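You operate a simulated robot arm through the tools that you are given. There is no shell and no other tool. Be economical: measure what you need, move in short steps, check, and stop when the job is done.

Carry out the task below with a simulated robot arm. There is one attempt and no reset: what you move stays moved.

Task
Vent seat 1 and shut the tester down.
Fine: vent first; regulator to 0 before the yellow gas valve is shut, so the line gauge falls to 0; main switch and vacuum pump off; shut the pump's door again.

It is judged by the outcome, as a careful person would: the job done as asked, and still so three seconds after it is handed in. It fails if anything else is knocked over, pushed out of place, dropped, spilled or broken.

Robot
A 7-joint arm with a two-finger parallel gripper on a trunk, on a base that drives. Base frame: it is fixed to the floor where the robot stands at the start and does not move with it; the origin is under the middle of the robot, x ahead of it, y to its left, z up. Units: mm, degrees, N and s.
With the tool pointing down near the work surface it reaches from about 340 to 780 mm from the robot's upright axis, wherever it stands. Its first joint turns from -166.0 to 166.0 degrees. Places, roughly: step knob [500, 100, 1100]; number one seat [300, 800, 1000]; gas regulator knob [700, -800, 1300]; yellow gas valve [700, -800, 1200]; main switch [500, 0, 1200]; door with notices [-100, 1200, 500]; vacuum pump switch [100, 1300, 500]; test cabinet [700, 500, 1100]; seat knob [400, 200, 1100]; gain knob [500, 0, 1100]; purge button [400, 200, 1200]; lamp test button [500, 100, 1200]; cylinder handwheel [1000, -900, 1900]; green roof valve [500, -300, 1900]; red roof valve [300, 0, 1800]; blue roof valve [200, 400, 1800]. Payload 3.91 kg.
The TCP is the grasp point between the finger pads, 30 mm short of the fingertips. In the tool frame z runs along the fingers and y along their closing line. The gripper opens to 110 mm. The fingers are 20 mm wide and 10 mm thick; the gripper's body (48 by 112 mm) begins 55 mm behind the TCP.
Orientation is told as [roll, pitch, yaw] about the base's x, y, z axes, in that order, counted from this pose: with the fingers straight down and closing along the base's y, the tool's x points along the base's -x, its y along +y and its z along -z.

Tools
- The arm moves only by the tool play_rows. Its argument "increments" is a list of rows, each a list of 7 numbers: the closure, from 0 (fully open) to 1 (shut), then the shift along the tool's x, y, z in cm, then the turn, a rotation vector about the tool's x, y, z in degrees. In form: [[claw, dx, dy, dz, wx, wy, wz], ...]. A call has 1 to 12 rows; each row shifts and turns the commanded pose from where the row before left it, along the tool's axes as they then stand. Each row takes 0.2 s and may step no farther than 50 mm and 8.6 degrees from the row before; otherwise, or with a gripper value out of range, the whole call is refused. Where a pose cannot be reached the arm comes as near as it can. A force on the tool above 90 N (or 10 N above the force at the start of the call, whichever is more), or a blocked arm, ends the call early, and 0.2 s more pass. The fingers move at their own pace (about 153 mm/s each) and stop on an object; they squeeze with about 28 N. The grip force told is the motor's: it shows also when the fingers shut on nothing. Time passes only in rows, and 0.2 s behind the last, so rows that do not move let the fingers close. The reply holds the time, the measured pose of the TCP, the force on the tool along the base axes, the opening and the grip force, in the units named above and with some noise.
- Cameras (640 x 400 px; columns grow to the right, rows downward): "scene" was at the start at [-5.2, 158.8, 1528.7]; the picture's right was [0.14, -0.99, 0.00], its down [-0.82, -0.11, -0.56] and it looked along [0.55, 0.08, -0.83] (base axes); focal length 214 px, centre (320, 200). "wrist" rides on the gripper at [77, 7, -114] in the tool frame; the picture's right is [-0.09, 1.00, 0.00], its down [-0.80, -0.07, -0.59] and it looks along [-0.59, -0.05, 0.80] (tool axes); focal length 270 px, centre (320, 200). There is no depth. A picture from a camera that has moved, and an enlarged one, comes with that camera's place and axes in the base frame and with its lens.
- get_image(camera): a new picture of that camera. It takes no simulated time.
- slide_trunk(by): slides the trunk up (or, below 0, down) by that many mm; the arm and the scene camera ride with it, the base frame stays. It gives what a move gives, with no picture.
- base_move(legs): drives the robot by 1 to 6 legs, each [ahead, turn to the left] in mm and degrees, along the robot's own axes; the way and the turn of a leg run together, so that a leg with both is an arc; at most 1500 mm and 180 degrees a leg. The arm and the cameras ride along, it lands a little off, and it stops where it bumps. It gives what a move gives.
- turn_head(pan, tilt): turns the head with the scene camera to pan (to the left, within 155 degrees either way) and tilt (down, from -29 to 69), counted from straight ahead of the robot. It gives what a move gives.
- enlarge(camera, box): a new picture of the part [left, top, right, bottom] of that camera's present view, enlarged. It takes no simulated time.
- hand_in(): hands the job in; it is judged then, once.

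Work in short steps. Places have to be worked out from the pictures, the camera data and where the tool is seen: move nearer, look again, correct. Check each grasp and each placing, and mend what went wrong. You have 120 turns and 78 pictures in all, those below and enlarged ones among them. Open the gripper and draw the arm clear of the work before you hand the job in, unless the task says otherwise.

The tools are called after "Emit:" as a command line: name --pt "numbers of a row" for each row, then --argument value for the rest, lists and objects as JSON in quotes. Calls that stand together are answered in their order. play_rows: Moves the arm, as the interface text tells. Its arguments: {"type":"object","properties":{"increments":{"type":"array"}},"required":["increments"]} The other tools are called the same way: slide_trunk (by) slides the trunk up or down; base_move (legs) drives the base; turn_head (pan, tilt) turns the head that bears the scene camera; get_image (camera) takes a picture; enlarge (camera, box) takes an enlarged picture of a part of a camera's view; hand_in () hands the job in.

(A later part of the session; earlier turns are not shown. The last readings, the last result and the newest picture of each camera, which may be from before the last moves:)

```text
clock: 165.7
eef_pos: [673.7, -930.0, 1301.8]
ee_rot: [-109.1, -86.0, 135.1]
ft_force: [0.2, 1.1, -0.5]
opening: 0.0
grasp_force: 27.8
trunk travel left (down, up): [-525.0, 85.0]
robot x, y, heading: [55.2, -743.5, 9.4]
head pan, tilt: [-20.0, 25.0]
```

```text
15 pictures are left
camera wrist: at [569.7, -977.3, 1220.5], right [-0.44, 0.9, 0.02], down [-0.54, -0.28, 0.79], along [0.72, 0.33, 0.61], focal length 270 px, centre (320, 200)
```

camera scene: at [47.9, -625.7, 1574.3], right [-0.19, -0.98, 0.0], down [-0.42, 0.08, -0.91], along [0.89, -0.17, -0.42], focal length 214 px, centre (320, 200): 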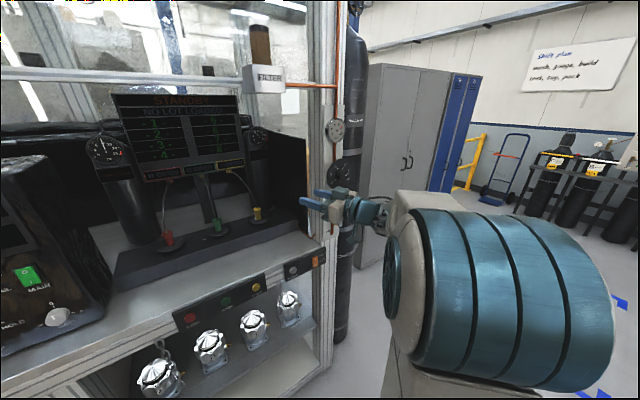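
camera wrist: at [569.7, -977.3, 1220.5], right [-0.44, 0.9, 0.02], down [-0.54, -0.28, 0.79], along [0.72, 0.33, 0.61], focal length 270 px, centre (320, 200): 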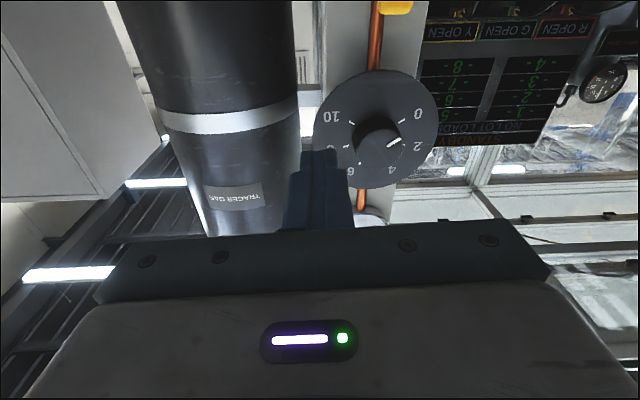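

Pointer at 0. Now lower to the yellow lever and look.

Emit:
play_rows --pt "1 4.5 0.7 0 0 0 0" --pt "1 4.5 0.7 0 0 0 0" --pt "1 4 0.6 0 0 0 0"

Emit:
get_image --camera "wrist"

Emit:
enlarge --camera "scene" --box '[290, 100, 390, 260]'

```text
clock: 166.5
eef_pos: [673.1, -920.8, 1170.1]
ee_rot: [-108.6, -85.9, 134.4]
ft_force: [0.0, -0.5, -0.1]
opening: 0.2
grasp_force: 28.8
trunk travel left (down, up): [-525.0, 85.0]
robot x, y, heading: [55.3, -742.3, 9.1]
head pan, tilt: [-20.0, 25.0]
```

```text
14 pictures are left
camera wrist: at [568.5, -968.8, 1089.9], right [-0.43, 0.9, 0.02], down [-0.54, -0.28, 0.79], along [0.72, 0.33, 0.61], focal length 270 px, centre (320, 200)
```

wrist: 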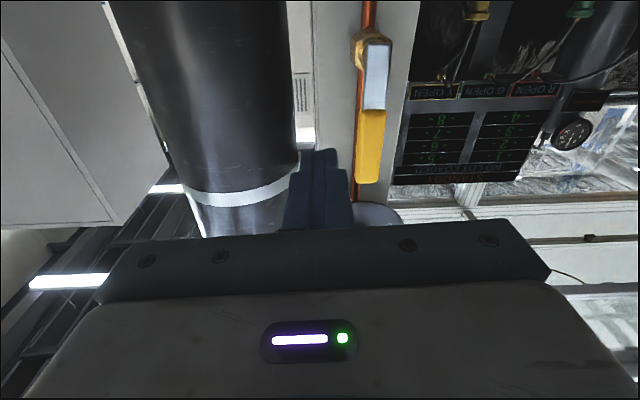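

```text
2.50 times, centred on (340, 180) of scene
camera zoom: at [48.3, -626.7, 1574.3], right [-0.19, -0.98, 0.0], down [-0.42, 0.08, -0.91], along [0.89, -0.17, -0.42], focal length 536 px, centre (270, 250)
```

zoom: 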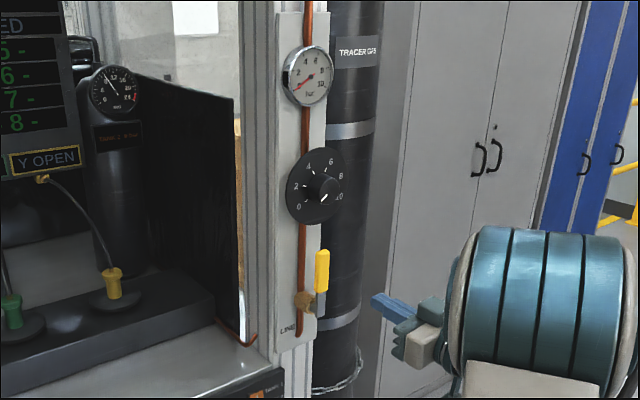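

Line gauge reads 0. The lever stands up from its pivot (≈z 1118, tip ≈z 1221, tang −1082). I place closed fingers to its left, near the top.

Emit:
play_rows --pt "1 -1.2 2.5 0 0 -4 0" --pt "1 -1.2 2.5 0 0 0 0" --pt "1 -1.1 2.4 0 0 0 0" --pt "1 0 0 3 0 0 0" --pt "1 0 0 3 0 0 0"

Emit:
get_image --camera "wrist"

```text
clock: 167.7
eef_pos: [691.2, -825.0, 1207.1]
ee_rot: [-143.8, -83.3, 169.7]
ft_force: [0.2, 0.2, 0.3]
opening: 0.1
grasp_force: 27.7
trunk travel left (down, up): [-525.0, 85.0]
robot x, y, heading: [56.3, -743.4, 9.0]
head pan, tilt: [-20.0, 25.0]
```

```text
12 pictures are left
camera wrist: at [592.8, -870.5, 1118.8], right [-0.44, 0.9, 0.02], down [-0.59, -0.31, 0.75], along [0.68, 0.32, 0.67], focal length 270 px, centre (320, 200)
```

wrist: 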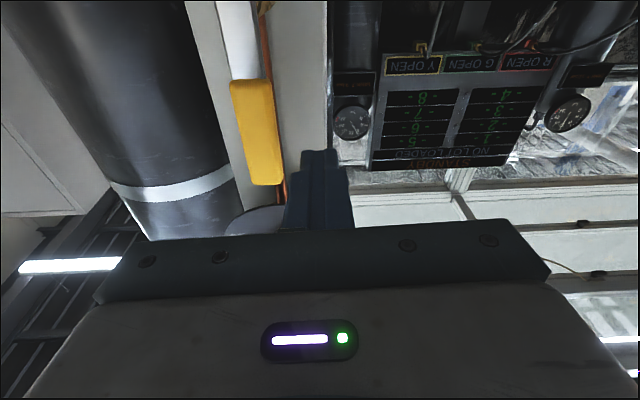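

The fingers sit left of the lever (lever at d≈293). Level the tool, go 20 mm deeper, then push the lever over clockwise along its arc.

Emit:
play_rows --pt "1 0 0 1 0 6 0" --pt "1 0 0 1 0 0 0" --pt "1 0.7 -1.5 0 0 0 0" --pt "1 -0.2 -2.6 0 0 0 0" --pt "1 0.7 -2.4 0 0 0 0" --pt "1 1.3 -2.2 0 0 0 0" --pt "1 2.0 -1.6 0 0 0 0" --pt "1 2.4 -1.0 0 0 0 0" --pt "1 1.0 -0.2 0 0 0 0"

Emit:
enlarge --camera "scene" --box '[290, 100, 390, 260]'

```text
clock: 168.8
eef_pos: [718.3, -831.2, 1201.5]
ee_rot: [-77.1, -86.3, 106.0]
ft_force: [-41.5, 30.5, 8.1]
opening: 0.1
grasp_force: 28.1
trunk travel left (down, up): [-525.0, 85.0]
robot x, y, heading: [52.5, -743.3, 10.2]
head pan, tilt: [-20.0, 25.0]
stopped in row 5: the force on the tool passed its limit (the readings are from after the stop); the commanded pose is now the measured one
```

```text
2.50 times, centred on (340, 180) of scene
camera zoom: at [34.3, -619.0, 1574.2], right [-0.17, -0.99, 0.0], down [-0.41, 0.07, -0.91], along [0.9, -0.15, -0.42], focal length 536 px, centre (270, 250)
```

zoom: 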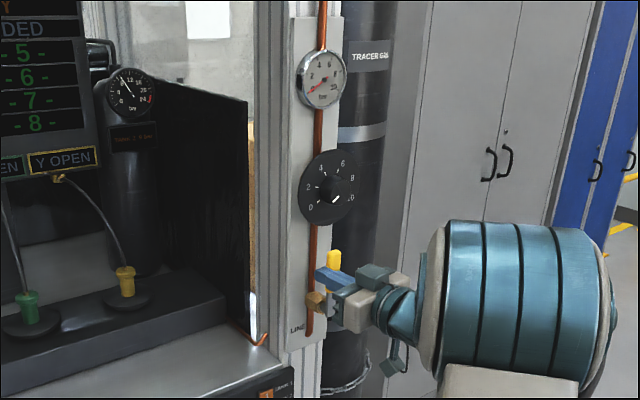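

The lever resists clockwise (51 N), so it shuts the other way. Move round to its right side and push it over to the left.

Emit:
play_rows --pt "1 0 1.5 0 0 0 0" --pt "1 -0.5 0 -5 0 0 0" --pt "1 0 -3.4 0 0 0 0" --pt "1 0 -3.5 0 0 0 0" --pt "1 0 0 4.9 0 0 0" --pt "1 0.7 1.5 0 0 0 0" --pt "1 -0.2 2.6 0 0 0 0" --pt "1 0.7 2.4 0 0 0 0" --pt "1 1.3 2.2 0 0 0 0" --pt "1 2.0 1.6 0 0 0 0" --pt "1 2.4 1.0 0 0 0 0" --pt "1 1.0 0.2 0 0 0 0"

Emit:
enlarge --camera "scene" --box '[290, 100, 390, 260]'

```text
refused: row 2 steps farther than a row can; nothing moved
```

```text
2.50 times, centred on (340, 180) of scene
camera zoom: at [34.3, -619.0, 1574.2], right [-0.17, -0.99, 0.0], down [-0.41, 0.07, -0.91], along [0.9, -0.15, -0.42], focal length 536 px, centre (270, 250)
```

zoom: 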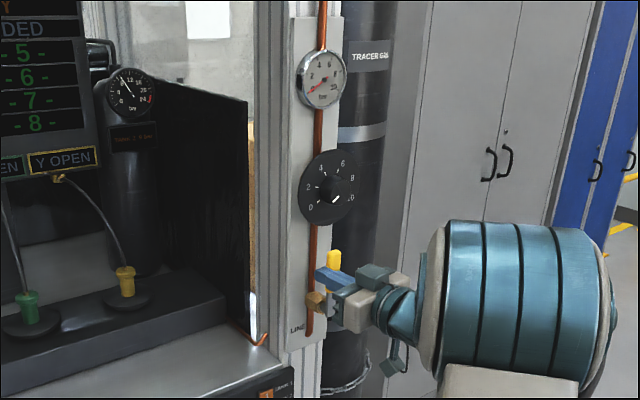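

One row was too long; same plan with shorter steps (no picture until done).

Emit:
play_rows --pt "1 0 1.5 0 0 0 0" --pt "1 -0.3 0 -4.8 0 0 0" --pt "1 0 -3.4 0 0 0 0" --pt "1 0 -3.5 0 0 0 0" --pt "1 0 0 4.8 0 0 0" --pt "1 0.7 1.5 0 0 0 0" --pt "1 -0.2 2.6 0 0 0 0" --pt "1 0.7 2.4 0 0 0 0" --pt "1 1.3 2.2 0 0 0 0" --pt "1 2.0 1.6 0 0 0 0" --pt "1 2.4 1.0 0 0 0 0" --pt "1 1.0 0.2 0 0 0 0"

```text
clock: 171.3
eef_pos: [702.5, -797.9, 1150.2]
ee_rot: [-110.5, -84.8, 137.9]
ft_force: [0.4, -1.7, 24.1]
opening: 0.1
grasp_force: 28.3
trunk travel left (down, up): [-525.0, 85.0]
robot x, y, heading: [57.6, -742.3, 9.7]
head pan, tilt: [-20.0, 25.0]
stopped in row 12: the force on the tool passed its limit (the readings are from after the stop); the commanded pose is now the measured one
```

It swung over and met a stop (24 N up). Retreat and check.

Emit:
play_rows --pt "1 -1 0 0 0 0 0" --pt "1 0 0 -4.5 0 0 0" --pt "1 0 0 -4.5 0 0 0" --pt "1 -4.5 0 0 0 0 0" --pt "1 -4.5 0 0 0 0 0"

Emit:
get_image --camera "wrist"

```text
clock: 172.5
eef_pos: [619.3, -832.0, 1240.9]
ee_rot: [-103.9, -85.4, 131.3]
ft_force: [0.7, 0.5, 0.5]
opening: 0.0
grasp_force: 27.9
trunk travel left (down, up): [-525.0, 85.0]
robot x, y, heading: [57.7, -746.0, 9.7]
head pan, tilt: [-20.0, 25.0]
```

```text
9 pictures are left
camera wrist: at [516.4, -884.5, 1160.0], right [-0.46, 0.89, 0.01], down [-0.54, -0.29, 0.79], along [0.71, 0.36, 0.61], focal length 270 px, centre (320, 200)
```

wrist: 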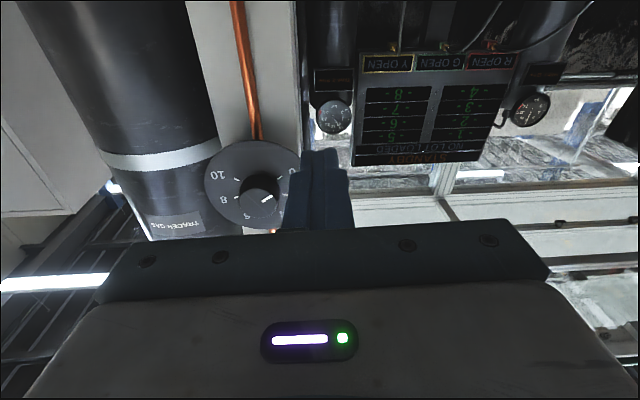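

The lever no longer stands along the pipe. Verify with the scene camera.

Emit:
enlarge --camera "scene" --box '[290, 100, 390, 260]'

```text
2.50 times, centred on (340, 180) of scene
camera zoom: at [45.2, -626.0, 1574.1], right [-0.18, -0.98, 0.0], down [-0.42, 0.07, -0.91], along [0.89, -0.16, -0.42], focal length 536 px, centre (270, 250)
```

zoom: 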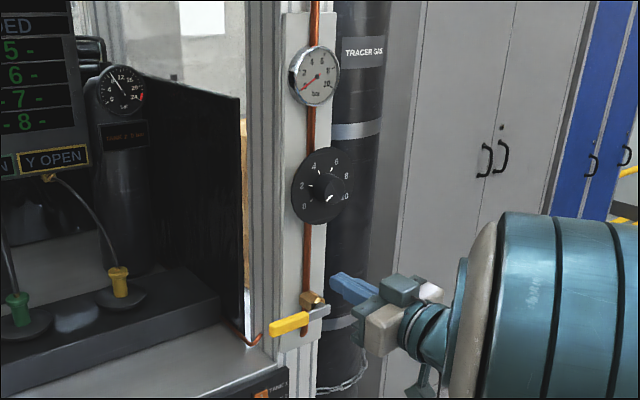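

Lever is horizontal (shut), regulator at 0, line gauge at 0. Now drive along the bench to the pump door on the left (handle ≈ (−22,998,808)).

Emit:
base_move --legs '[[0, 101.7], [1000, 0], [649, 0], [0, -85.4]]'

Emit:
turn_head --pan 0 --tilt 50

Emit:
get_image --camera "scene"

```text
clock: 189.0
eef_pos: [-81.3, 864.7, 1241.0]
ee_rot: [-104.1, -85.4, 150.9]
ft_force: [0.2, -0.8, 0.0]
opening: 0.0
grasp_force: 28.1
trunk travel left (down, up): [-525.0, 85.0]
robot x, y, heading: [-642.4, 767.0, 29.0]
head pan, tilt: [-20.0, 25.0]
```

```text
clock: 189.9
eef_pos: [-81.1, 864.9, 1240.1]
ee_rot: [-104.1, -85.4, 150.8]
ft_force: [-0.5, 0.1, -0.1]
opening: 0.0
grasp_force: 28.1
trunk travel left (down, up): [-525.0, 85.0]
robot x, y, heading: [-644.5, 760.2, 28.8]
head pan, tilt: [0.0, 50.0]
```

```text
7 pictures are left
camera scene: at [-714.7, 893.1, 1536.8], right [0.49, -0.87, 0.0], down [-0.67, -0.37, -0.64], along [0.56, 0.31, -0.77], focal length 214 px, centre (320, 200)
```

scene: 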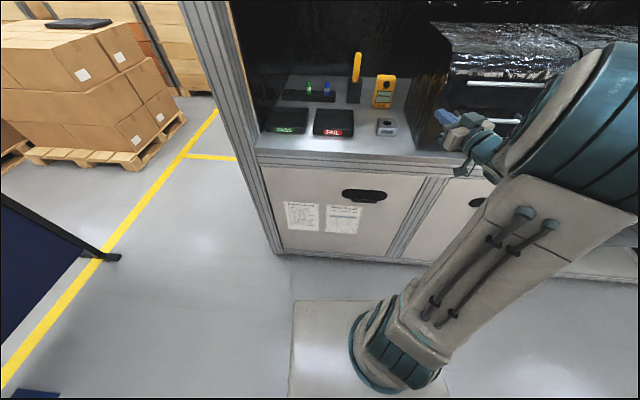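

The pump door: handle ≈ (−40,1025,795), door spanning tang 703–1391, likely hinged on its left. I'll lower the trunk, re-aim the arm to the robot's left-front, then stand further right, outside the door's swing.

Emit:
slide_trunk --by -440

Emit:
play_rows --pt "0.4 0 0 0 8 0 0" --pt "0.4 0 0 0 8 0 0" --pt "0.4 0 0 0 8 0 0" --pt "0.4 0 0 0 7.8 0 0" --pt "0.4 0 4.26 -1.06 0 0 0" --pt "0.4 0 4.26 -1.06 0 0 0" --pt "0.4 0 4.26 -1.06 0 0 0" --pt "0.4 0 4.26 -1.06 0 0 0" --pt "0.4 0 4.26 -1.06 0 0 0"

Emit:
play_rows --pt "0.4 0 4.26 -1.06 0 0 0" --pt "0.4 0 4.26 -1.06 0 0 0" --pt "0.4 0 4.26 -1.06 0 0 0" --pt "0.4 0 4.26 -1.06 0 0 0" --pt "0.4 0 4.26 -1.06 0 0 0"

```text
refused: -440 is not a number from -400 to 400
```

```text
clock: 191.9
eef_pos: [-188.7, 1057.9, 1225.9]
ee_rot: [-135.1, -85.3, 149.9]
ft_force: [-0.3, 0.1, -0.1]
opening: 66.0
grasp_force: 0.0
trunk travel left (down, up): [-525.0, 85.0]
robot x, y, heading: [-642.9, 764.4, 29.1]
head pan, tilt: [0.0, 50.0]
```

```text
clock: 193.1
eef_pos: [-293.5, 1252.0, 1209.0]
ee_rot: [-135.1, -85.3, 150.1]
ft_force: [-0.6, 0.3, -0.5]
opening: 66.1
grasp_force: 0.1
trunk travel left (down, up): [-525.0, 85.0]
robot x, y, heading: [-642.3, 759.7, 28.9]
head pan, tilt: [0.0, 50.0]
```

Trunk slides max 400 per call. First relocate, turning left and reversing so the arm never sweeps across the bench, then lower the trunk.

Emit:
base_move --legs '[[0, 98.5], [-417, 0], [0, -87.5]]'

Emit:
slide_trunk --by -400

Emit:
get_image --camera "wrist"

```text
clock: 203.6
eef_pos: [-123.5, 975.9, 1209.0]
ee_rot: [-135.8, -85.3, 160.9]
ft_force: [-0.8, 0.0, -1.2]
opening: 66.3
grasp_force: 0.1
trunk travel left (down, up): [-525.0, 85.0]
robot x, y, heading: [-383.8, 436.4, 39.2]
head pan, tilt: [0.0, 50.0]
```

```text
clock: 207.5
eef_pos: [-123.0, 975.1, 808.6]
ee_rot: [-135.7, -85.2, 160.9]
ft_force: [1.4, -0.4, 0.4]
opening: 66.0
grasp_force: 0.0
trunk travel left (down, up): [-125.0, 485.0]
robot x, y, heading: [-379.7, 433.1, 39.3]
head pan, tilt: [0.0, 50.0]
```

```text
6 pictures are left
camera wrist: at [-225.5, 930.9, 724.8], right [-0.43, 0.9, 0.03], down [-0.57, -0.3, 0.77], along [0.7, 0.31, 0.64], focal length 270 px, centre (320, 200)
```

wrist: 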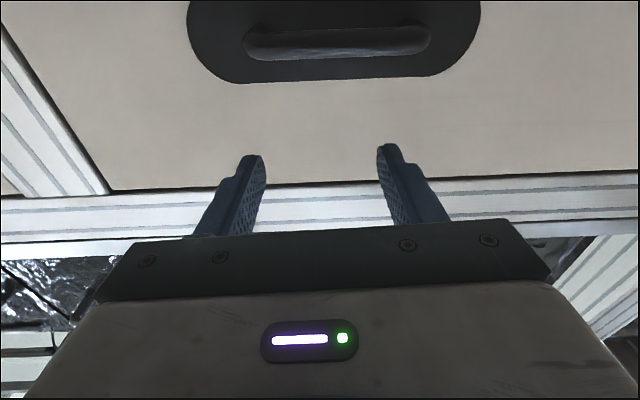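

Bar at about z 759, 120 mm wide. Lower 50 mm, level the tool and rotate the gripper 90° so the fingers can close vertically on the bar.

Emit:
play_rows --pt "0.2 2.6 0.7 0 0 4.5 0" --pt "0.2 2.5 0.6 0 0 0 -4" --pt "0.2 0 0 0 0 0 -8.6" --pt "0.2 0 0 0 0 0 -8.6" --pt "0.2 0 0 0 0 0 -8.6" --pt "0.2 0 0 0 0 0 -8.6" --pt "0.2 0 0 0 0 0 -8.6" --pt "0.2 0 0 0 0 0 -8.6" --pt "0.2 0 0 0 0 0 -8.6" --pt "0.2 0 0 0 0 0 -8.6" --pt "0.2 0 0 0 0 0 -8.6" --pt "0.2 0 0 0 0 0 -8.6"

```text
clock: 210.1
eef_pos: [-127.4, 985.8, 758.0]
ee_rot: [-88.7, 3.4, 115.0]
ft_force: [-0.2, 0.2, -0.2]
opening: 87.9
grasp_force: 0.1
trunk travel left (down, up): [-125.0, 485.0]
robot x, y, heading: [-382.0, 436.9, 39.5]
head pan, tilt: [0.0, 50.0]
```

Advance 75 mm and close on the bar.

Emit:
play_rows --pt "0.2 0 0 2.5 0 0 0" --pt "0.2 0 0 2.5 0 0 0" --pt "0.2 0 0 2.5 0 0 0" --pt "1 0 0 0 0 0 0" --pt "1 0 0 0 0 0 0" --pt "1 0 0 0 0 0 0"

```text
clock: 211.5
eef_pos: [-60.0, 1017.3, 760.8]
ee_rot: [-89.2, 3.1, 115.0]
ft_force: [1.8, 8.0, 19.6]
opening: 16.5
grasp_force: 44.9
trunk travel left (down, up): [-125.0, 485.0]
robot x, y, heading: [-381.4, 434.8, 39.1]
head pan, tilt: [0.0, 50.0]
```

Bar gripped (16.5 mm). Pull gently 40 mm and watch how it moves.

Emit:
play_rows --pt "1 0 -0.2 -1 0 0 0" --pt "1 0 0 -1.5 0 -1.5 0" --pt "1 0 0 -1.5 0 -2 0"

```text
clock: 212.3
eef_pos: [-98.3, 1002.5, 759.9]
ee_rot: [-88.7, 3.2, 119.0]
ft_force: [-4.4, 19.5, 18.0]
opening: 17.0
grasp_force: 45.2
trunk travel left (down, up): [-125.0, 485.0]
robot x, y, heading: [-382.7, 436.6, 39.6]
head pan, tilt: [0.0, 50.0]
```

It follows; sideways force points toward the hinge on the left. Continue along the hinge arc (R≈450), yawing with the door.

Emit:
play_rows --pt "1 -0.5 0 -2 0 -3 0" --pt "1 -0.2 0 -3.9 0 -5 0" --pt "1 -0.2 0 -3.9 0 -5 0" --pt "1 -0.2 0 -3.9 0 -5 0"

```text
clock: 213.3
eef_pos: [-212.5, 933.1, 760.4]
ee_rot: [-87.7, 2.7, 136.6]
ft_force: [-8.3, 22.4, 23.2]
opening: 16.3
grasp_force: 45.2
trunk travel left (down, up): [-125.0, 485.0]
robot x, y, heading: [-384.4, 434.1, 39.5]
head pan, tilt: [0.0, 50.0]
```

Sign of the yaw was wrong (door hinges left, face turns left), the bar just slid in the grip. Correct by yawing back while following the arc toward the left.

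Emit:
play_rows --pt "1 -3.4 0 -3.25 0 6 0" --pt "1 -3.4 0 -3.25 0 6 0" --pt "1 -3.4 0 -3.3 0 6 0" --pt "1 -3.4 0 -3.3 0 6 0"

Emit:
get_image --camera "scene"

```text
clock: 214.3
eef_pos: [-398.1, 958.7, 760.8]
ee_rot: [-88.9, 3.4, 112.5]
ft_force: [3.0, 11.9, -4.6]
opening: 16.2
grasp_force: 45.1
trunk travel left (down, up): [-125.0, 485.0]
robot x, y, heading: [-383.6, 436.0, 39.3]
head pan, tilt: [0.0, 50.0]
```

```text
5 pictures are left
camera scene: at [-476.0, 552.1, 1136.7], right [0.63, -0.77, 0.0], down [-0.59, -0.49, -0.64], along [0.5, 0.41, -0.77], focal length 214 px, centre (320, 200)
```

scene: 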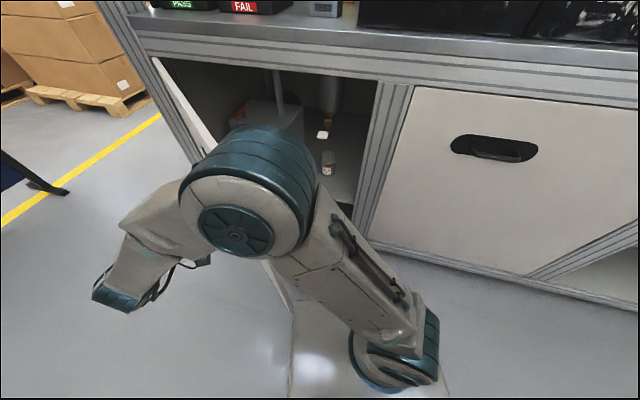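

Door is about 45° open with the pump visible inside. Continue four more arc steps.

Emit:
play_rows --pt "1 -3.4 0 -3.35 0 6 0" --pt "1 -3.35 0 -3.4 0 6 0" --pt "1 -3.35 0 -3.4 0 6 0" --pt "1 -3.3 0 -3.4 0 6 0"

```text
clock: 215.2
eef_pos: [-547.1, 1040.1, 760.2]
ee_rot: [-89.5, 3.9, 91.2]
ft_force: [-1.7, -0.8, 36.6]
opening: 15.9
grasp_force: 44.7
out of reach, approached as far as the arm can: row 4
trunk travel left (down, up): [-125.0, 485.0]
robot x, y, heading: [-378.8, 438.1, 39.1]
head pan, tilt: [0.0, 50.0]
stopped in row 4: the force on the tool passed its limit (the readings are from after the stop); the commanded pose is now the measured one
```

Door ~64° open. Release, back off, and raise the trunk so the arm clears the door top.

Emit:
play_rows --pt "0.5 0 0 0 0 0 0" --pt "0.5 0 0 0 0 0 0" --pt "0.5 0 0 -3 0 0 0" --pt "0.5 0 0 -3 0 0 0"

Emit:
slide_trunk --by 400

```text
clock: 216.2
eef_pos: [-585.9, 1018.9, 746.4]
ee_rot: [-89.4, 4.7, 91.2]
ft_force: [0.1, -0.3, -0.4]
opening: 54.8
grasp_force: 0.1
out of reach, approached as far as the arm can: row 3, 4
trunk travel left (down, up): [-125.0, 485.0]
robot x, y, heading: [-386.0, 435.2, 39.4]
head pan, tilt: [0.0, 50.0]
```

```text
clock: 220.1
eef_pos: [-587.0, 1021.0, 1146.3]
ee_rot: [-89.3, 4.7, 91.1]
ft_force: [0.1, 0.5, 0.7]
opening: 55.1
grasp_force: 0.0
trunk travel left (down, up): [-525.0, 85.0]
robot x, y, heading: [-382.2, 434.8, 39.2]
head pan, tilt: [0.0, 50.0]
```

Above the door now. Bring the tool round to the robot's front.

Emit:
play_rows --pt "1 1.29 0 4.45 0 0 0" --pt "1 1.29 0 4.45 0 0 0" --pt "1 1.29 0 4.45 0 0 0" --pt "1 1.29 0 4.45 0 0 0" --pt "1 1.29 0 4.45 0 0 0" --pt "1 1.29 0 4.45 0 0 0" --pt "1 1.29 0 4.45 0 0 0" --pt "1 1.29 0 4.45 0 0 0" --pt "1 1.29 0 4.45 0 0 0" --pt "1 1.29 0 4.45 0 0 0"

Emit:
play_rows --pt "1 0 0 0 0 -7.6 0" --pt "1 0 0 0 0 -7.6 0" --pt "1 0 0 0 0 -7.6 0" --pt "1 0 0 0 0 -7.6 0" --pt "1 0 0 0 0 -7.6 0" --pt "1 0 0 0 0 -7.6 0" --pt "1 0 0 0 0 -7.6 0"

```text
clock: 222.3
eef_pos: [-138.1, 902.5, 1151.1]
ee_rot: [-89.4, 4.6, 91.1]
ft_force: [-0.1, 0.2, -0.3]
opening: 0.0
grasp_force: 28.0
trunk travel left (down, up): [-525.0, 85.0]
robot x, y, heading: [-383.2, 437.3, 39.2]
head pan, tilt: [0.0, 50.0]
```

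```text
clock: 223.9
eef_pos: [-138.1, 900.5, 1152.3]
ee_rot: [-85.8, 2.2, 144.4]
ft_force: [-0.9, 0.3, -0.7]
opening: 0.1
grasp_force: 28.2
trunk travel left (down, up): [-525.0, 85.0]
robot x, y, heading: [-383.9, 439.1, 39.1]
head pan, tilt: [0.0, 50.0]
```

Drive to directly in front of the opening and lower the trunk.

Emit:
base_move --legs '[[0, 89.4], [223, 0], [0, -102.5]]'

Emit:
slide_trunk --by -400

Emit:
slide_trunk --by -125

Emit:
get_image --camera "wrist"

```text
clock: 231.9
eef_pos: [-565.0, 1129.2, 1151.9]
ee_rot: [-85.9, 2.2, 176.6]
ft_force: [-0.5, 0.5, -0.4]
opening: 0.0
grasp_force: 28.5
trunk travel left (down, up): [-525.0, 85.0]
robot x, y, heading: [-522.3, 606.8, 71.8]
head pan, tilt: [0.0, 50.0]
stopped in leg 3: the robot was blocked; the commanded pose is now the measured one
```

```text
clock: 234.1
eef_pos: [-571.1, 1132.3, 956.3]
ee_rot: [-89.6, 1.3, 176.8]
ft_force: [-10.7, -11.5, 38.2]
opening: 0.3
grasp_force: 28.7
trunk travel left (down, up): [-305.0, 305.0]
robot x, y, heading: [-520.1, 608.1, 72.1]
head pan, tilt: [0.0, 50.0]
stopped: the force on the tool passed its limit (the readings are from after the stop); the commanded pose is now the measured one
```

```text
clock: 234.5
eef_pos: [-572.8, 1132.8, 959.1]
ee_rot: [-91.2, 0.7, 177.0]
ft_force: [-11.1, -12.2, 43.1]
opening: 0.5
grasp_force: 27.6
trunk travel left (down, up): [-297.0, 313.0]
robot x, y, heading: [-519.6, 603.1, 72.3]
head pan, tilt: [0.0, 50.0]
stopped: the force on the tool passed its limit (the readings are from after the stop); the commanded pose is now the measured one
```

```text
4 pictures are left
camera wrist: at [-502.8, 1014.4, 950.0], right [-0.07, 0.03, -1.0], down [-0.83, -0.55, 0.05], along [-0.55, 0.83, 0.06], focal length 270 px, centre (320, 200)
```

wrist: 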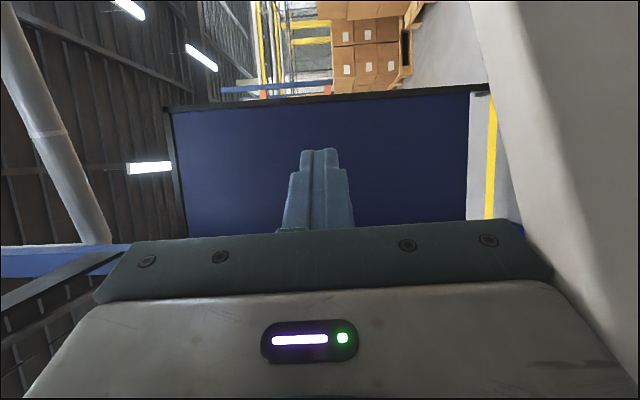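

The base turned into the open door, and the tool came down on its top edge. Raise the trunk immediately and look.

Emit:
slide_trunk --by 250

Emit:
turn_head --pan -5 --tilt 50

Emit:
get_image --camera "scene"

```text
clock: 237.1
eef_pos: [-568.7, 1134.5, 1203.5]
ee_rot: [-90.3, 0.9, 176.7]
ft_force: [-0.5, -0.2, -1.3]
opening: 0.0
grasp_force: 27.9
trunk travel left (down, up): [-547.0, 63.0]
robot x, y, heading: [-522.9, 605.8, 72.0]
head pan, tilt: [0.0, 50.0]
```

```text
clock: 237.7
eef_pos: [-568.9, 1134.1, 1202.7]
ee_rot: [-90.3, 0.9, 176.7]
ft_force: [0.9, 0.0, -0.2]
opening: 0.1
grasp_force: 28.0
trunk travel left (down, up): [-547.0, 63.0]
robot x, y, heading: [-520.5, 604.8, 72.2]
head pan, tilt: [-5.0, 50.0]
```

```text
3 pictures are left
camera scene: at [-657.8, 647.4, 1558.7], right [0.92, -0.39, 0.0], down [-0.3, -0.71, -0.64], along [0.25, 0.59, -0.77], focal length 214 px, centre (320, 200)
```

scene: 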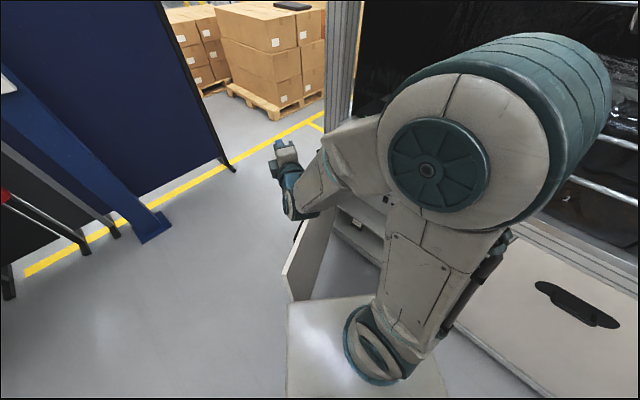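

The door's edge touches the base's front-left corner; door now ~70–75° open. I'll move the tool to the inner side of the door, lower, and push it open to ~90°.

Emit:
play_rows --pt "1 4.8 0 -0.4 0 0 0" --pt "1 4.8 0 -0.4 0 0 0" --pt "1 4.8 0 -0.4 0 0 0" --pt "1 4.8 0 -0.4 0 0 0"

Emit:
slide_trunk --by -400

```text
clock: 238.7
eef_pos: [-376.1, 1114.2, 1211.3]
ee_rot: [-90.4, 0.9, 176.8]
ft_force: [1.4, 0.0, 1.1]
opening: 0.0
grasp_force: 28.4
out of reach, approached as far as the arm can: row 2
trunk travel left (down, up): [-547.0, 63.0]
robot x, y, heading: [-519.3, 602.0, 72.0]
head pan, tilt: [-5.0, 50.0]
```

```text
clock: 242.6
eef_pos: [-377.2, 1114.2, 811.8]
ee_rot: [-90.2, 0.9, 176.7]
ft_force: [0.3, 0.3, -0.2]
opening: 0.0
grasp_force: 28.4
trunk travel left (down, up): [-147.0, 463.0]
robot x, y, heading: [-526.7, 605.1, 71.9]
head pan, tilt: [-5.0, 50.0]
```

Lowered freely on the inner side. Push the door further left.

Emit:
play_rows --pt "1 -2.5 0 2.9 0 0 0" --pt "1 -2.5 0 2.9 0 0 0" --pt "1 -2.5 0 2.9 0 0 0" --pt "1 -2.5 0 2.9 0 0 0" --pt "1 -2.5 0 2.9 0 0 0"

```text
clock: 243.8
eef_pos: [-496.3, 1266.7, 811.7]
ee_rot: [-90.4, 0.9, 176.7]
ft_force: [-0.4, -0.3, 0.4]
opening: 0.1
grasp_force: 27.7
trunk travel left (down, up): [-147.0, 463.0]
robot x, y, heading: [-523.7, 601.7, 72.0]
head pan, tilt: [-5.0, 50.0]
```

Door pushed to about 90°. Retract the tool and turn the base to face the opening squarely.

Emit:
play_rows --pt "1 0 0 -4 0 0 0" --pt "1 0 0 -4 0 0 0" --pt "1 0 0 -4 0 0 0" --pt "1 0 0 -4 0 0 0"

Emit:
base_move --legs '[[0, -46]]'

```text
clock: 244.8
eef_pos: [-502.2, 1124.2, 817.8]
ee_rot: [-90.3, 1.0, 176.8]
ft_force: [0.3, 0.1, -0.5]
opening: 0.0
grasp_force: 27.8
out of reach, approached as far as the arm can: row 4
trunk travel left (down, up): [-147.0, 463.0]
robot x, y, heading: [-525.2, 604.4, 72.2]
head pan, tilt: [-5.0, 50.0]
```

```text
clock: 247.3
eef_pos: [-133.2, 948.6, 817.7]
ee_rot: [-90.3, 0.9, 130.5]
ft_force: [-0.1, 0.4, -0.2]
opening: 0.1
grasp_force: 28.4
trunk travel left (down, up): [-147.0, 463.0]
robot x, y, heading: [-522.4, 605.0, 25.8]
head pan, tilt: [-5.0, 50.0]
```

Facing the opening with the tool clear. Lower to switch height and look in with the wrist camera.

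Emit:
slide_trunk --by -145

Emit:
play_rows --pt "1 0 4.5 0 0 0 0" --pt "1 0 4.5 0 0 0 0"

Emit:
get_image --camera "wrist"

```text
clock: 249.0
eef_pos: [-132.2, 949.2, 673.6]
ee_rot: [-90.4, 0.9, 130.5]
ft_force: [-0.8, 0.2, 0.3]
opening: 0.0
grasp_force: 27.7
trunk travel left (down, up): [-2.0, 608.0]
robot x, y, heading: [-523.5, 600.9, 26.1]
head pan, tilt: [-5.0, 50.0]
```

```text
clock: 249.6
eef_pos: [-117.3, 965.6, 589.0]
ee_rot: [-90.3, 0.9, 130.4]
ft_force: [-0.2, -0.4, 0.1]
opening: 0.1
grasp_force: 27.9
out of reach, approached as far as the arm can: row 1, 2
trunk travel left (down, up): [-2.0, 608.0]
robot x, y, heading: [-521.0, 602.3, 25.7]
head pan, tilt: [-5.0, 50.0]
```

```text
2 pictures are left
camera wrist: at [-156.2, 833.1, 581.8], right [-0.04, 0.06, -1.0], down [-0.97, 0.22, 0.05], along [0.23, 0.97, 0.05], focal length 270 px, centre (320, 200)
```

wrist: 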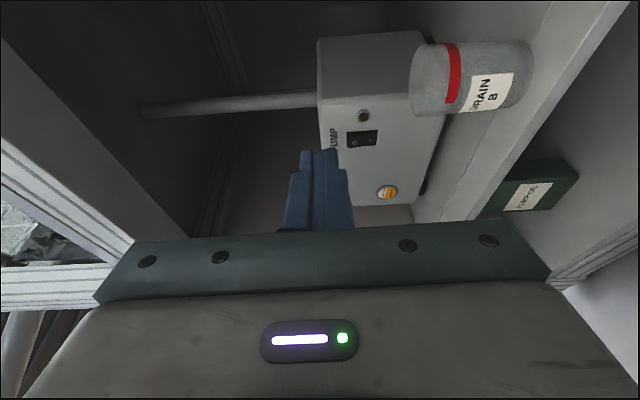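

The pump box with its rocker switch is visible, about (72,1306,522). I drive forward ~235 mm and line the tool up in front of it.

Emit:
base_move --legs '[[150, 0]]'

Emit:
base_move --legs '[[80, 0]]'

Emit:
play_rows --pt "1 0 0 -1 0 7.3 0" --pt "1 0 0 -1 0 7.3 0" --pt "1 -4.4 1.3 0 0 0 0" --pt "1 -4.4 1.3 0 0 0 0" --pt "1 -4.4 1.3 0 0 0 0" --pt "1 -4.4 1.3 0 0 0 0"

```text
clock: 250.9
eef_pos: [14.5, 1028.2, 589.7]
ee_rot: [-90.3, 0.9, 130.2]
ft_force: [0.2, -0.3, 0.0]
opening: 0.0
grasp_force: 28.0
trunk travel left (down, up): [-2.0, 608.0]
robot x, y, heading: [-391.1, 668.6, 25.3]
head pan, tilt: [-5.0, 50.0]
```

```text
clock: 252.0
eef_pos: [88.2, 1062.5, 589.7]
ee_rot: [-90.3, 0.9, 130.3]
ft_force: [0.1, 0.0, -0.3]
opening: 0.3
grasp_force: 27.9
trunk travel left (down, up): [-2.0, 608.0]
robot x, y, heading: [-317.5, 702.1, 25.3]
head pan, tilt: [-5.0, 50.0]
```

```text
clock: 253.4
eef_pos: [-1.9, 1212.1, 532.6]
ee_rot: [-90.7, 0.8, 115.6]
ft_force: [0.2, 0.1, 0.4]
opening: 0.2
grasp_force: 27.9
out of reach, approached as far as the arm can: row 1
trunk travel left (down, up): [-2.0, 608.0]
robot x, y, heading: [-316.4, 701.7, 25.7]
head pan, tilt: [-5.0, 50.0]
```

Nearly in front; one more shift left, then a close look.

Emit:
play_rows --pt "1 -4.2 0.5 0 0 0 0"

Emit:
get_image --camera "wrist"

```text
clock: 253.8
eef_pos: [-19.8, 1250.2, 526.9]
ee_rot: [-90.5, 0.8, 115.6]
ft_force: [0.8, 0.2, -0.2]
opening: 0.0
grasp_force: 28.1
trunk travel left (down, up): [-2.0, 608.0]
robot x, y, heading: [-315.5, 701.0, 25.7]
head pan, tilt: [-5.0, 50.0]
```

```text
1 pictures are left
camera wrist: at [-91.3, 1131.7, 520.1], right [-0.02, 0.07, -1.0], down [-0.88, 0.47, 0.05], along [0.47, 0.88, 0.05], focal length 270 px, centre (320, 200)
```

wrist: 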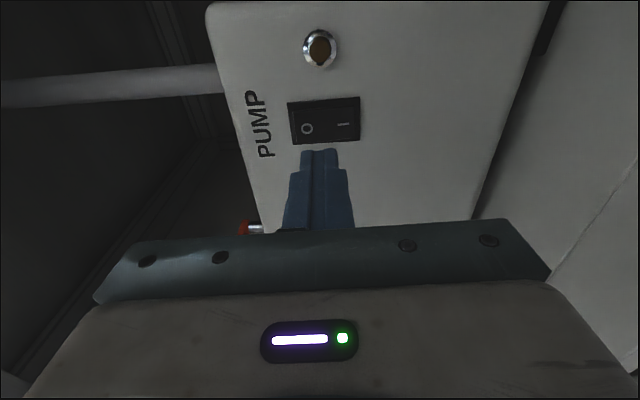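

Clear: O is the upper half, at ≈(64,1290,538). Raise 14 mm and press forward to contact.

Emit:
play_rows --pt "1 0 -1.4 2.5 0 0 0" --pt "1 0 0 2.5 0 0 0" --pt "1 0 0 0.8 0 0 0" --pt "1 0 0 0.5 0 0 0" --pt "1 0 0 0.5 0 0 0" --pt "1 0 0 0.4 0 0 0" --pt "1 0 0 0.4 0 0 0"

```text
clock: 254.8
eef_pos: [26.3, 1274.6, 543.9]
ee_rot: [-90.6, 0.8, 115.6]
ft_force: [-24.0, -25.2, 14.5]
opening: 0.0
grasp_force: 28.2
trunk travel left (down, up): [-2.0, 608.0]
robot x, y, heading: [-323.5, 700.2, 26.1]
head pan, tilt: [-5.0, 50.0]
stopped in row 4: the force on the tool passed its limit (the readings are from after the stop); the commanded pose is now the measured one
```

Firm contact (>90 N). Back off a bit, press once more slightly lower to be sure, then verify.

Emit:
play_rows --pt "1 0 0.2 -1.0 0 0 0" --pt "1 0 0 0.6 0 0 0" --pt "1 0 0 0.4 0 0 0" --pt "1 0 0 0.3 0 0 0" --pt "1 0 0 0.3 0 0 0"

```text
clock: 255.9
eef_pos: [26.8, 1274.6, 538.6]
ee_rot: [-89.9, 1.1, 115.8]
ft_force: [-20.1, -22.3, 13.6]
opening: 0.1
grasp_force: 28.8
trunk travel left (down, up): [-2.0, 608.0]
robot x, y, heading: [-323.4, 697.9, 26.3]
head pan, tilt: [-5.0, 50.0]
stopped in row 5: the force on the tool passed its limit (the readings are from after the stop); the commanded pose is now the measured one
```

Retreat to the earlier viewpoint and verify the switch with the last picture.

Emit:
play_rows --pt "1 0 0.6 -2.6 0 0 0" --pt "1 0 0.6 -2.7 0 0 0"

Emit:
enlarge --camera "wrist" --box '[260, 20, 400, 160]'

```text
clock: 256.5
eef_pos: [-21.6, 1253.7, 523.7]
ee_rot: [-89.7, 1.1, 115.9]
ft_force: [-0.2, -0.1, -1.0]
opening: 0.1
grasp_force: 28.0
trunk travel left (down, up): [-2.0, 608.0]
robot x, y, heading: [-322.6, 700.7, 26.3]
head pan, tilt: [-5.0, 50.0]
```

```text
2.86 times, centred on (330, 90) of wrist
camera zoom: at [-91.5, 1134.5, 518.4], right [-0.03, 0.06, -1.0], down [-0.88, 0.46, 0.06], along [0.46, 0.88, 0.04], focal length 772 px, centre (291, 514)
```

zoom: 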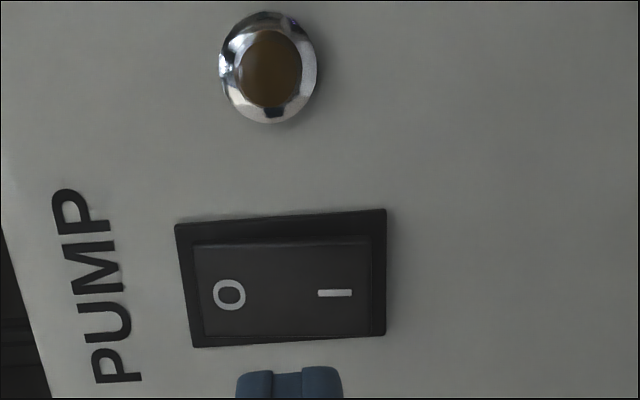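

The rocker now sits O-in, I-out: pump is off. Now back out of the cabinet and raise the trunk.

Emit:
base_move --legs '[[-230, 0]]'

Emit:
slide_trunk --by 400

Emit:
slide_trunk --by 150

```text
clock: 258.2
eef_pos: [-224.1, 1156.1, 523.8]
ee_rot: [-89.7, 1.2, 116.3]
ft_force: [-0.4, -0.5, -0.1]
opening: 0.2
grasp_force: 28.3
trunk travel left (down, up): [-2.0, 608.0]
robot x, y, heading: [-524.4, 603.3, 26.5]
head pan, tilt: [-5.0, 50.0]
```

```text
clock: 262.1
eef_pos: [-224.4, 1155.2, 923.9]
ee_rot: [-89.7, 1.2, 116.3]
ft_force: [0.4, 0.2, -1.5]
opening: 0.0
grasp_force: 27.5
trunk travel left (down, up): [-402.0, 208.0]
robot x, y, heading: [-522.5, 600.4, 26.4]
head pan, tilt: [-5.0, 50.0]
```

```text
clock: 263.8
eef_pos: [-224.5, 1156.2, 1075.4]
ee_rot: [-89.8, 1.2, 116.2]
ft_force: [0.9, -0.1, 0.2]
opening: 0.0
grasp_force: 28.0
trunk travel left (down, up): [-552.0, 58.0]
robot x, y, heading: [-524.0, 600.8, 26.3]
head pan, tilt: [-5.0, 50.0]
```

Out and high. Point the tool straight down and turn it so the fingers can straddle the door's top edge.

Emit:
play_rows --pt "0 0 0 0 -8.2 0 0" --pt "0 0 0 0 -8.2 0 0" --pt "0 0 0 0 -8.2 0 0" --pt "0 0 0 0 -8.2 0 0" --pt "0 0 0 0 -8.2 0 0" --pt "0 0 0 0 -8.2 0 0" --pt "0 0 0 0 -8.2 0 0" --pt "0 0 0 0 -8.2 0 0" --pt "0 0 0 0 -8.2 0 0" --pt "0 0 0 0 -8.2 0 0" --pt "0 0 0 0 -8 0 0"

Emit:
play_rows --pt "0 0 0 0 0 0 8.2" --pt "0 0 0 0 0 0 8.2" --pt "0 0 0 0 0 0 8.2" --pt "0 0 0 0 0 0 8.2" --pt "0 0 0 0 0 0 8.2" --pt "0 0 0 0 0 0 8.2" --pt "0 0 0 0 0 0 8.2" --pt "0 0 0 0 0 0 8.2" --pt "0 0 0 0 0 0 8.2" --pt "0 0 0 0 0 0 8.2" --pt "0 0 0 0 0 0 8"

```text
clock: 266.2
eef_pos: [-233.9, 1141.6, 1060.5]
ee_rot: [-28.8, 2.8, 116.9]
ft_force: [-0.5, -0.1, 0.4]
opening: 110.0
grasp_force: 0.1
out of reach, approached as far as the arm can: row 8, 9, 10, 11
trunk travel left (down, up): [-552.0, 58.0]
robot x, y, heading: [-518.7, 598.8, 26.4]
head pan, tilt: [-5.0, 50.0]
```

```text
clock: 268.6
eef_pos: [-232.6, 1142.0, 1058.9]
ee_rot: [-3.0, -28.6, 28.2]
ft_force: [-0.5, -0.3, -0.4]
opening: 110.1
grasp_force: 0.0
trunk travel left (down, up): [-552.0, 58.0]
robot x, y, heading: [-524.9, 600.3, 26.3]
head pan, tilt: [-5.0, 50.0]
```

Tool leans 29° forward with closing line across the door; take out the lean.

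Emit:
play_rows --pt "0 0 0 0 0 7.1 0" --pt "0 0 0 0 0 7.1 0" --pt "0 0 0 0 0 7.1 0" --pt "0 0 0 0 0 7.1 0"

```text
clock: 269.6
eef_pos: [-233.1, 1141.6, 1059.3]
ee_rot: [-2.8, -0.2, 26.9]
ft_force: [-0.3, -0.2, 0.0]
opening: 110.0
grasp_force: 0.0
trunk travel left (down, up): [-552.0, 58.0]
robot x, y, heading: [-519.4, 598.5, 26.3]
head pan, tilt: [-5.0, 50.0]
```

Tool is down. Move above the door's top edge at r≈500 from the hinge.

Emit:
play_rows --pt "0 3.6 2.58 0 0 0 0" --pt "0 3.6 2.58 0 0 0 0" --pt "0 3.6 2.58 0 0 0 0" --pt "0 3.6 2.58 0 0 0 0" --pt "0 3.6 2.58 0 0 0 0" --pt "0 3.6 2.58 0 0 0 0" --pt "0 3.6 2.58 0 0 0 0" --pt "0 3.6 2.58 0 0 0 0" --pt "0 3.6 2.58 0 0 0 0" --pt "0 3.6 2.58 0 0 0 0"

```text
clock: 271.8
eef_pos: [-674.7, 1206.7, 1043.5]
ee_rot: [-2.7, -0.2, 27.0]
ft_force: [-0.2, 0.4, 0.6]
opening: 110.1
grasp_force: 0.1
trunk travel left (down, up): [-552.0, 58.0]
robot x, y, heading: [-516.5, 603.5, 26.3]
head pan, tilt: [-5.0, 50.0]
```

Lower the trunk 155 mm so the fingers straddle the door, then close.

Emit:
slide_trunk --by -155

Emit:
play_rows --pt "1 0 0 0 0 0 0" --pt "1 0 0 0 0 0 0" --pt "1 0 0 0 0 0 0" --pt "1 0 0 0 0 0 0"

```text
clock: 273.6
eef_pos: [-672.8, 1206.0, 889.4]
ee_rot: [-2.8, -0.3, 26.8]
ft_force: [0.0, -0.3, 0.3]
opening: 109.9
grasp_force: 0.0
trunk travel left (down, up): [-397.0, 213.0]
robot x, y, heading: [-520.4, 600.8, 26.2]
head pan, tilt: [-5.0, 50.0]
```

```text
clock: 274.6
eef_pos: [-673.0, 1206.5, 889.1]
ee_rot: [-2.8, -0.3, 26.9]
ft_force: [-0.3, 0.2, 0.6]
opening: 0.2
grasp_force: 27.9
trunk travel left (down, up): [-397.0, 213.0]
robot x, y, heading: [-523.2, 598.4, 26.4]
head pan, tilt: [-5.0, 50.0]
```

Nothing between the fingers, so the door stands at another angle. Sweep right with closed fingers and watch the force: if the door is on that side it gets pushed shut.

Emit:
play_rows --pt "1 -0.4 -4.7 0 0 0 0" --pt "1 -0.6 -4.7 0 0 0 0" --pt "1 -1.0 -4.6 0 0 0 0"

Emit:
play_rows --pt "1 -1.4 -4.4 0 0 0 0" --pt "1 -1.6 -4.2 0 0 0 0"

```text
clock: 275.4
eef_pos: [-592.1, 1090.1, 895.3]
ee_rot: [-2.8, -0.3, 26.8]
ft_force: [0.6, 0.3, 0.6]
opening: 0.0
grasp_force: 28.4
trunk travel left (down, up): [-397.0, 213.0]
robot x, y, heading: [-522.7, 601.9, 26.4]
head pan, tilt: [-5.0, 50.0]
```

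```text
clock: 276.0
eef_pos: [-524.9, 1027.9, 899.8]
ee_rot: [-2.7, -0.2, 26.9]
ft_force: [-0.6, -0.6, 0.3]
opening: 0.1
grasp_force: 28.1
trunk travel left (down, up): [-397.0, 213.0]
robot x, y, heading: [-522.9, 601.4, 26.5]
head pan, tilt: [-5.0, 50.0]
```

No contact. Lower 55 mm more for overlap and sweep back to the left to find the door.

Emit:
slide_trunk --by -60

Emit:
play_rows --pt "1 0 4.6 0 0 0 0" --pt "1 0 4.6 0 0 0 0" --pt "1 0 4.6 0 0 0 0" --pt "1 0 4.6 0 0 0 0"

Emit:
play_rows --pt "1 0 3.5 0 0 0 0" --pt "1 0 3.5 0 0 0 0"

Emit:
play_rows --pt "1 0 3.5 0 0 0 0"

```text
clock: 277.0
eef_pos: [-526.4, 1028.3, 839.4]
ee_rot: [-2.8, -0.3, 26.9]
ft_force: [-0.9, -0.1, 0.2]
opening: 0.2
grasp_force: 28.5
trunk travel left (down, up): [-337.0, 273.0]
robot x, y, heading: [-521.8, 598.9, 26.6]
head pan, tilt: [-5.0, 50.0]
```

```text
clock: 278.0
eef_pos: [-609.4, 1190.4, 828.7]
ee_rot: [-2.8, -0.3, 26.9]
ft_force: [0.0, 1.1, 1.1]
opening: 0.0
grasp_force: 28.2
trunk travel left (down, up): [-337.0, 273.0]
robot x, y, heading: [-524.1, 599.8, 26.3]
head pan, tilt: [-5.0, 50.0]
```

```text
clock: 278.6
eef_pos: [-640.7, 1254.6, 827.5]
ee_rot: [-2.9, -0.3, 27.0]
ft_force: [0.5, 0.0, 0.6]
opening: 0.0
grasp_force: 27.7
trunk travel left (down, up): [-337.0, 273.0]
robot x, y, heading: [-524.3, 599.3, 26.4]
head pan, tilt: [-5.0, 50.0]
```

```text
clock: 279.0
eef_pos: [-656.9, 1285.2, 825.2]
ee_rot: [-2.9, -0.3, 27.1]
ft_force: [0.5, -0.2, -0.1]
opening: 0.0
grasp_force: 28.2
trunk travel left (down, up): [-337.0, 273.0]
robot x, y, heading: [-526.0, 601.3, 26.6]
head pan, tilt: [-5.0, 50.0]
```

Door isn't within reach there: it must have swung past 90°. Raise above it, shift the robot ~200 mm left, so I can get to its outer face.

Emit:
slide_trunk --by 200

Emit:
base_move --legs '[[0, 75], [200, 0], [0, -75]]'

```text
clock: 281.2
eef_pos: [-656.1, 1284.6, 1026.5]
ee_rot: [-2.8, -0.3, 26.9]
ft_force: [-0.5, -0.2, 0.0]
opening: 0.1
grasp_force: 27.8
trunk travel left (down, up): [-537.0, 73.0]
robot x, y, heading: [-521.0, 603.5, 26.3]
head pan, tilt: [-5.0, 50.0]
```

```text
clock: 289.2
eef_pos: [-686.0, 1482.7, 1025.8]
ee_rot: [-2.8, -0.3, 26.3]
ft_force: [0.5, 0.7, 0.4]
opening: 0.3
grasp_force: 28.1
trunk travel left (down, up): [-537.0, 73.0]
robot x, y, heading: [-559.1, 798.1, 25.9]
head pan, tilt: [-5.0, 50.0]
```

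Robot shifted without contact. Move the tool 120 mm toward the bench, then lower on the outer side.

Emit:
play_rows --pt "1 -4 0 0 0 0 0" --pt "1 -4 0 0 0 0 0" --pt "1 -4 0 0 0 0 0"

Emit:
slide_trunk --by -200

Emit:
play_rows --pt "1 0 -4 0 0 0 0" --pt "1 0 -4 0 0 0 0" --pt "1 0 -4 0 0 0 0"

```text
clock: 290.0
eef_pos: [-584.3, 1529.5, 1024.3]
ee_rot: [-3.0, -0.3, 26.6]
ft_force: [0.6, -0.1, 0.0]
opening: 0.0
grasp_force: 28.0
out of reach, approached as far as the arm can: row 3
trunk travel left (down, up): [-537.0, 73.0]
robot x, y, heading: [-557.0, 796.1, 25.8]
head pan, tilt: [-5.0, 50.0]
```

```text
clock: 292.2
eef_pos: [-579.6, 1529.3, 826.1]
ee_rot: [-2.8, -0.3, 26.4]
ft_force: [0.5, 0.4, -0.3]
opening: 0.1
grasp_force: 28.6
trunk travel left (down, up): [-337.0, 273.0]
robot x, y, heading: [-555.9, 801.1, 25.6]
head pan, tilt: [-5.0, 50.0]
```

```text
clock: 293.0
eef_pos: [-546.8, 1528.3, 845.1]
ee_rot: [-2.9, -0.4, 26.3]
ft_force: [-0.9, 0.4, 0.1]
opening: 0.2
grasp_force: 28.1
out of reach, approached as far as the arm can: row 1, 2, 3
trunk travel left (down, up): [-337.0, 273.0]
robot x, y, heading: [-560.1, 796.7, 25.8]
head pan, tilt: [-5.0, 50.0]
```

At the reach limit but lowered freely. Continue sweeping right in small groups, watching force.

Emit:
play_rows --pt "1 1 -4 0 0 0 0" --pt "1 0 -4 0 0 0 0"

Emit:
play_rows --pt "1 0 -4 0 0 0 0" --pt "1 0 -4 0 0 0 0"

Emit:
play_rows --pt "1 0 -4 0 0 0 0" --pt "1 0 -4 0 0 0 0"

```text
clock: 293.6
eef_pos: [-523.5, 1521.4, 865.4]
ee_rot: [-3.0, -0.3, 26.3]
ft_force: [-0.9, 0.7, -0.2]
opening: 0.0
grasp_force: 28.2
out of reach, approached as far as the arm can: row 1, 2
trunk travel left (down, up): [-337.0, 273.0]
robot x, y, heading: [-556.9, 795.9, 26.1]
head pan, tilt: [-5.0, 50.0]
```

```text
clock: 294.2
eef_pos: [-487.1, 1516.7, 885.8]
ee_rot: [-3.0, -0.3, 26.3]
ft_force: [-0.6, -1.0, 0.2]
opening: 0.0
grasp_force: 28.2
out of reach, approached as far as the arm can: row 1, 2
trunk travel left (down, up): [-337.0, 273.0]
robot x, y, heading: [-563.1, 795.4, 25.7]
head pan, tilt: [-5.0, 50.0]
```

```text
clock: 294.8
eef_pos: [-449.3, 1507.4, 908.9]
ee_rot: [-3.0, -0.4, 26.3]
ft_force: [-0.3, 0.0, -0.9]
opening: 0.0
grasp_force: 28.7
out of reach, approached as far as the arm can: row 1, 2
trunk travel left (down, up): [-337.0, 273.0]
robot x, y, heading: [-558.6, 793.0, 25.8]
head pan, tilt: [-5.0, 50.0]
```

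I drifted along the reach limit and rose. Come back within reach (away from the bench) and down again.

Emit:
play_rows --pt "1 4 0 0 0 0 0" --pt "1 4 0 0 0 0 0" --pt "1 4 0 0 0 0 0" --pt "1 0 0 2.5 0 0 0" --pt "1 0 0 2.5 0 0 0" --pt "1 0 0 2 0 0 0"

Emit:
play_rows --pt "1 0 -4 0 0 0 0" --pt "1 0 -4 0 0 0 0"

Emit:
play_rows --pt "1 0 -4 0 0 0 0" --pt "1 0 -4 0 0 0 0"

```text
clock: 296.2
eef_pos: [-559.2, 1521.7, 859.1]
ee_rot: [-3.0, -0.3, 26.3]
ft_force: [-1.1, -0.3, -0.2]
opening: 0.4
grasp_force: 27.9
out of reach, approached as far as the arm can: row 1, 2, 3, 4, 5, 6
trunk travel left (down, up): [-337.0, 273.0]
robot x, y, heading: [-559.7, 797.7, 26.0]
head pan, tilt: [-5.0, 50.0]
```

```text
clock: 296.8
eef_pos: [-525.6, 1518.3, 882.6]
ee_rot: [-2.9, -0.4, 26.3]
ft_force: [0.3, -0.1, -0.4]
opening: 0.0
grasp_force: 28.1
out of reach, approached as far as the arm can: row 1, 2
trunk travel left (down, up): [-337.0, 273.0]
robot x, y, heading: [-558.3, 798.3, 25.8]
head pan, tilt: [-5.0, 50.0]
```

```text
clock: 297.4
eef_pos: [-489.9, 1511.9, 906.8]
ee_rot: [-2.9, -0.3, 26.3]
ft_force: [0.8, -0.8, 0.2]
opening: 0.0
grasp_force: 28.5
out of reach, approached as far as the arm can: row 1, 2
trunk travel left (down, up): [-337.0, 273.0]
robot x, y, heading: [-559.1, 795.3, 25.9]
head pan, tilt: [-5.0, 50.0]
```

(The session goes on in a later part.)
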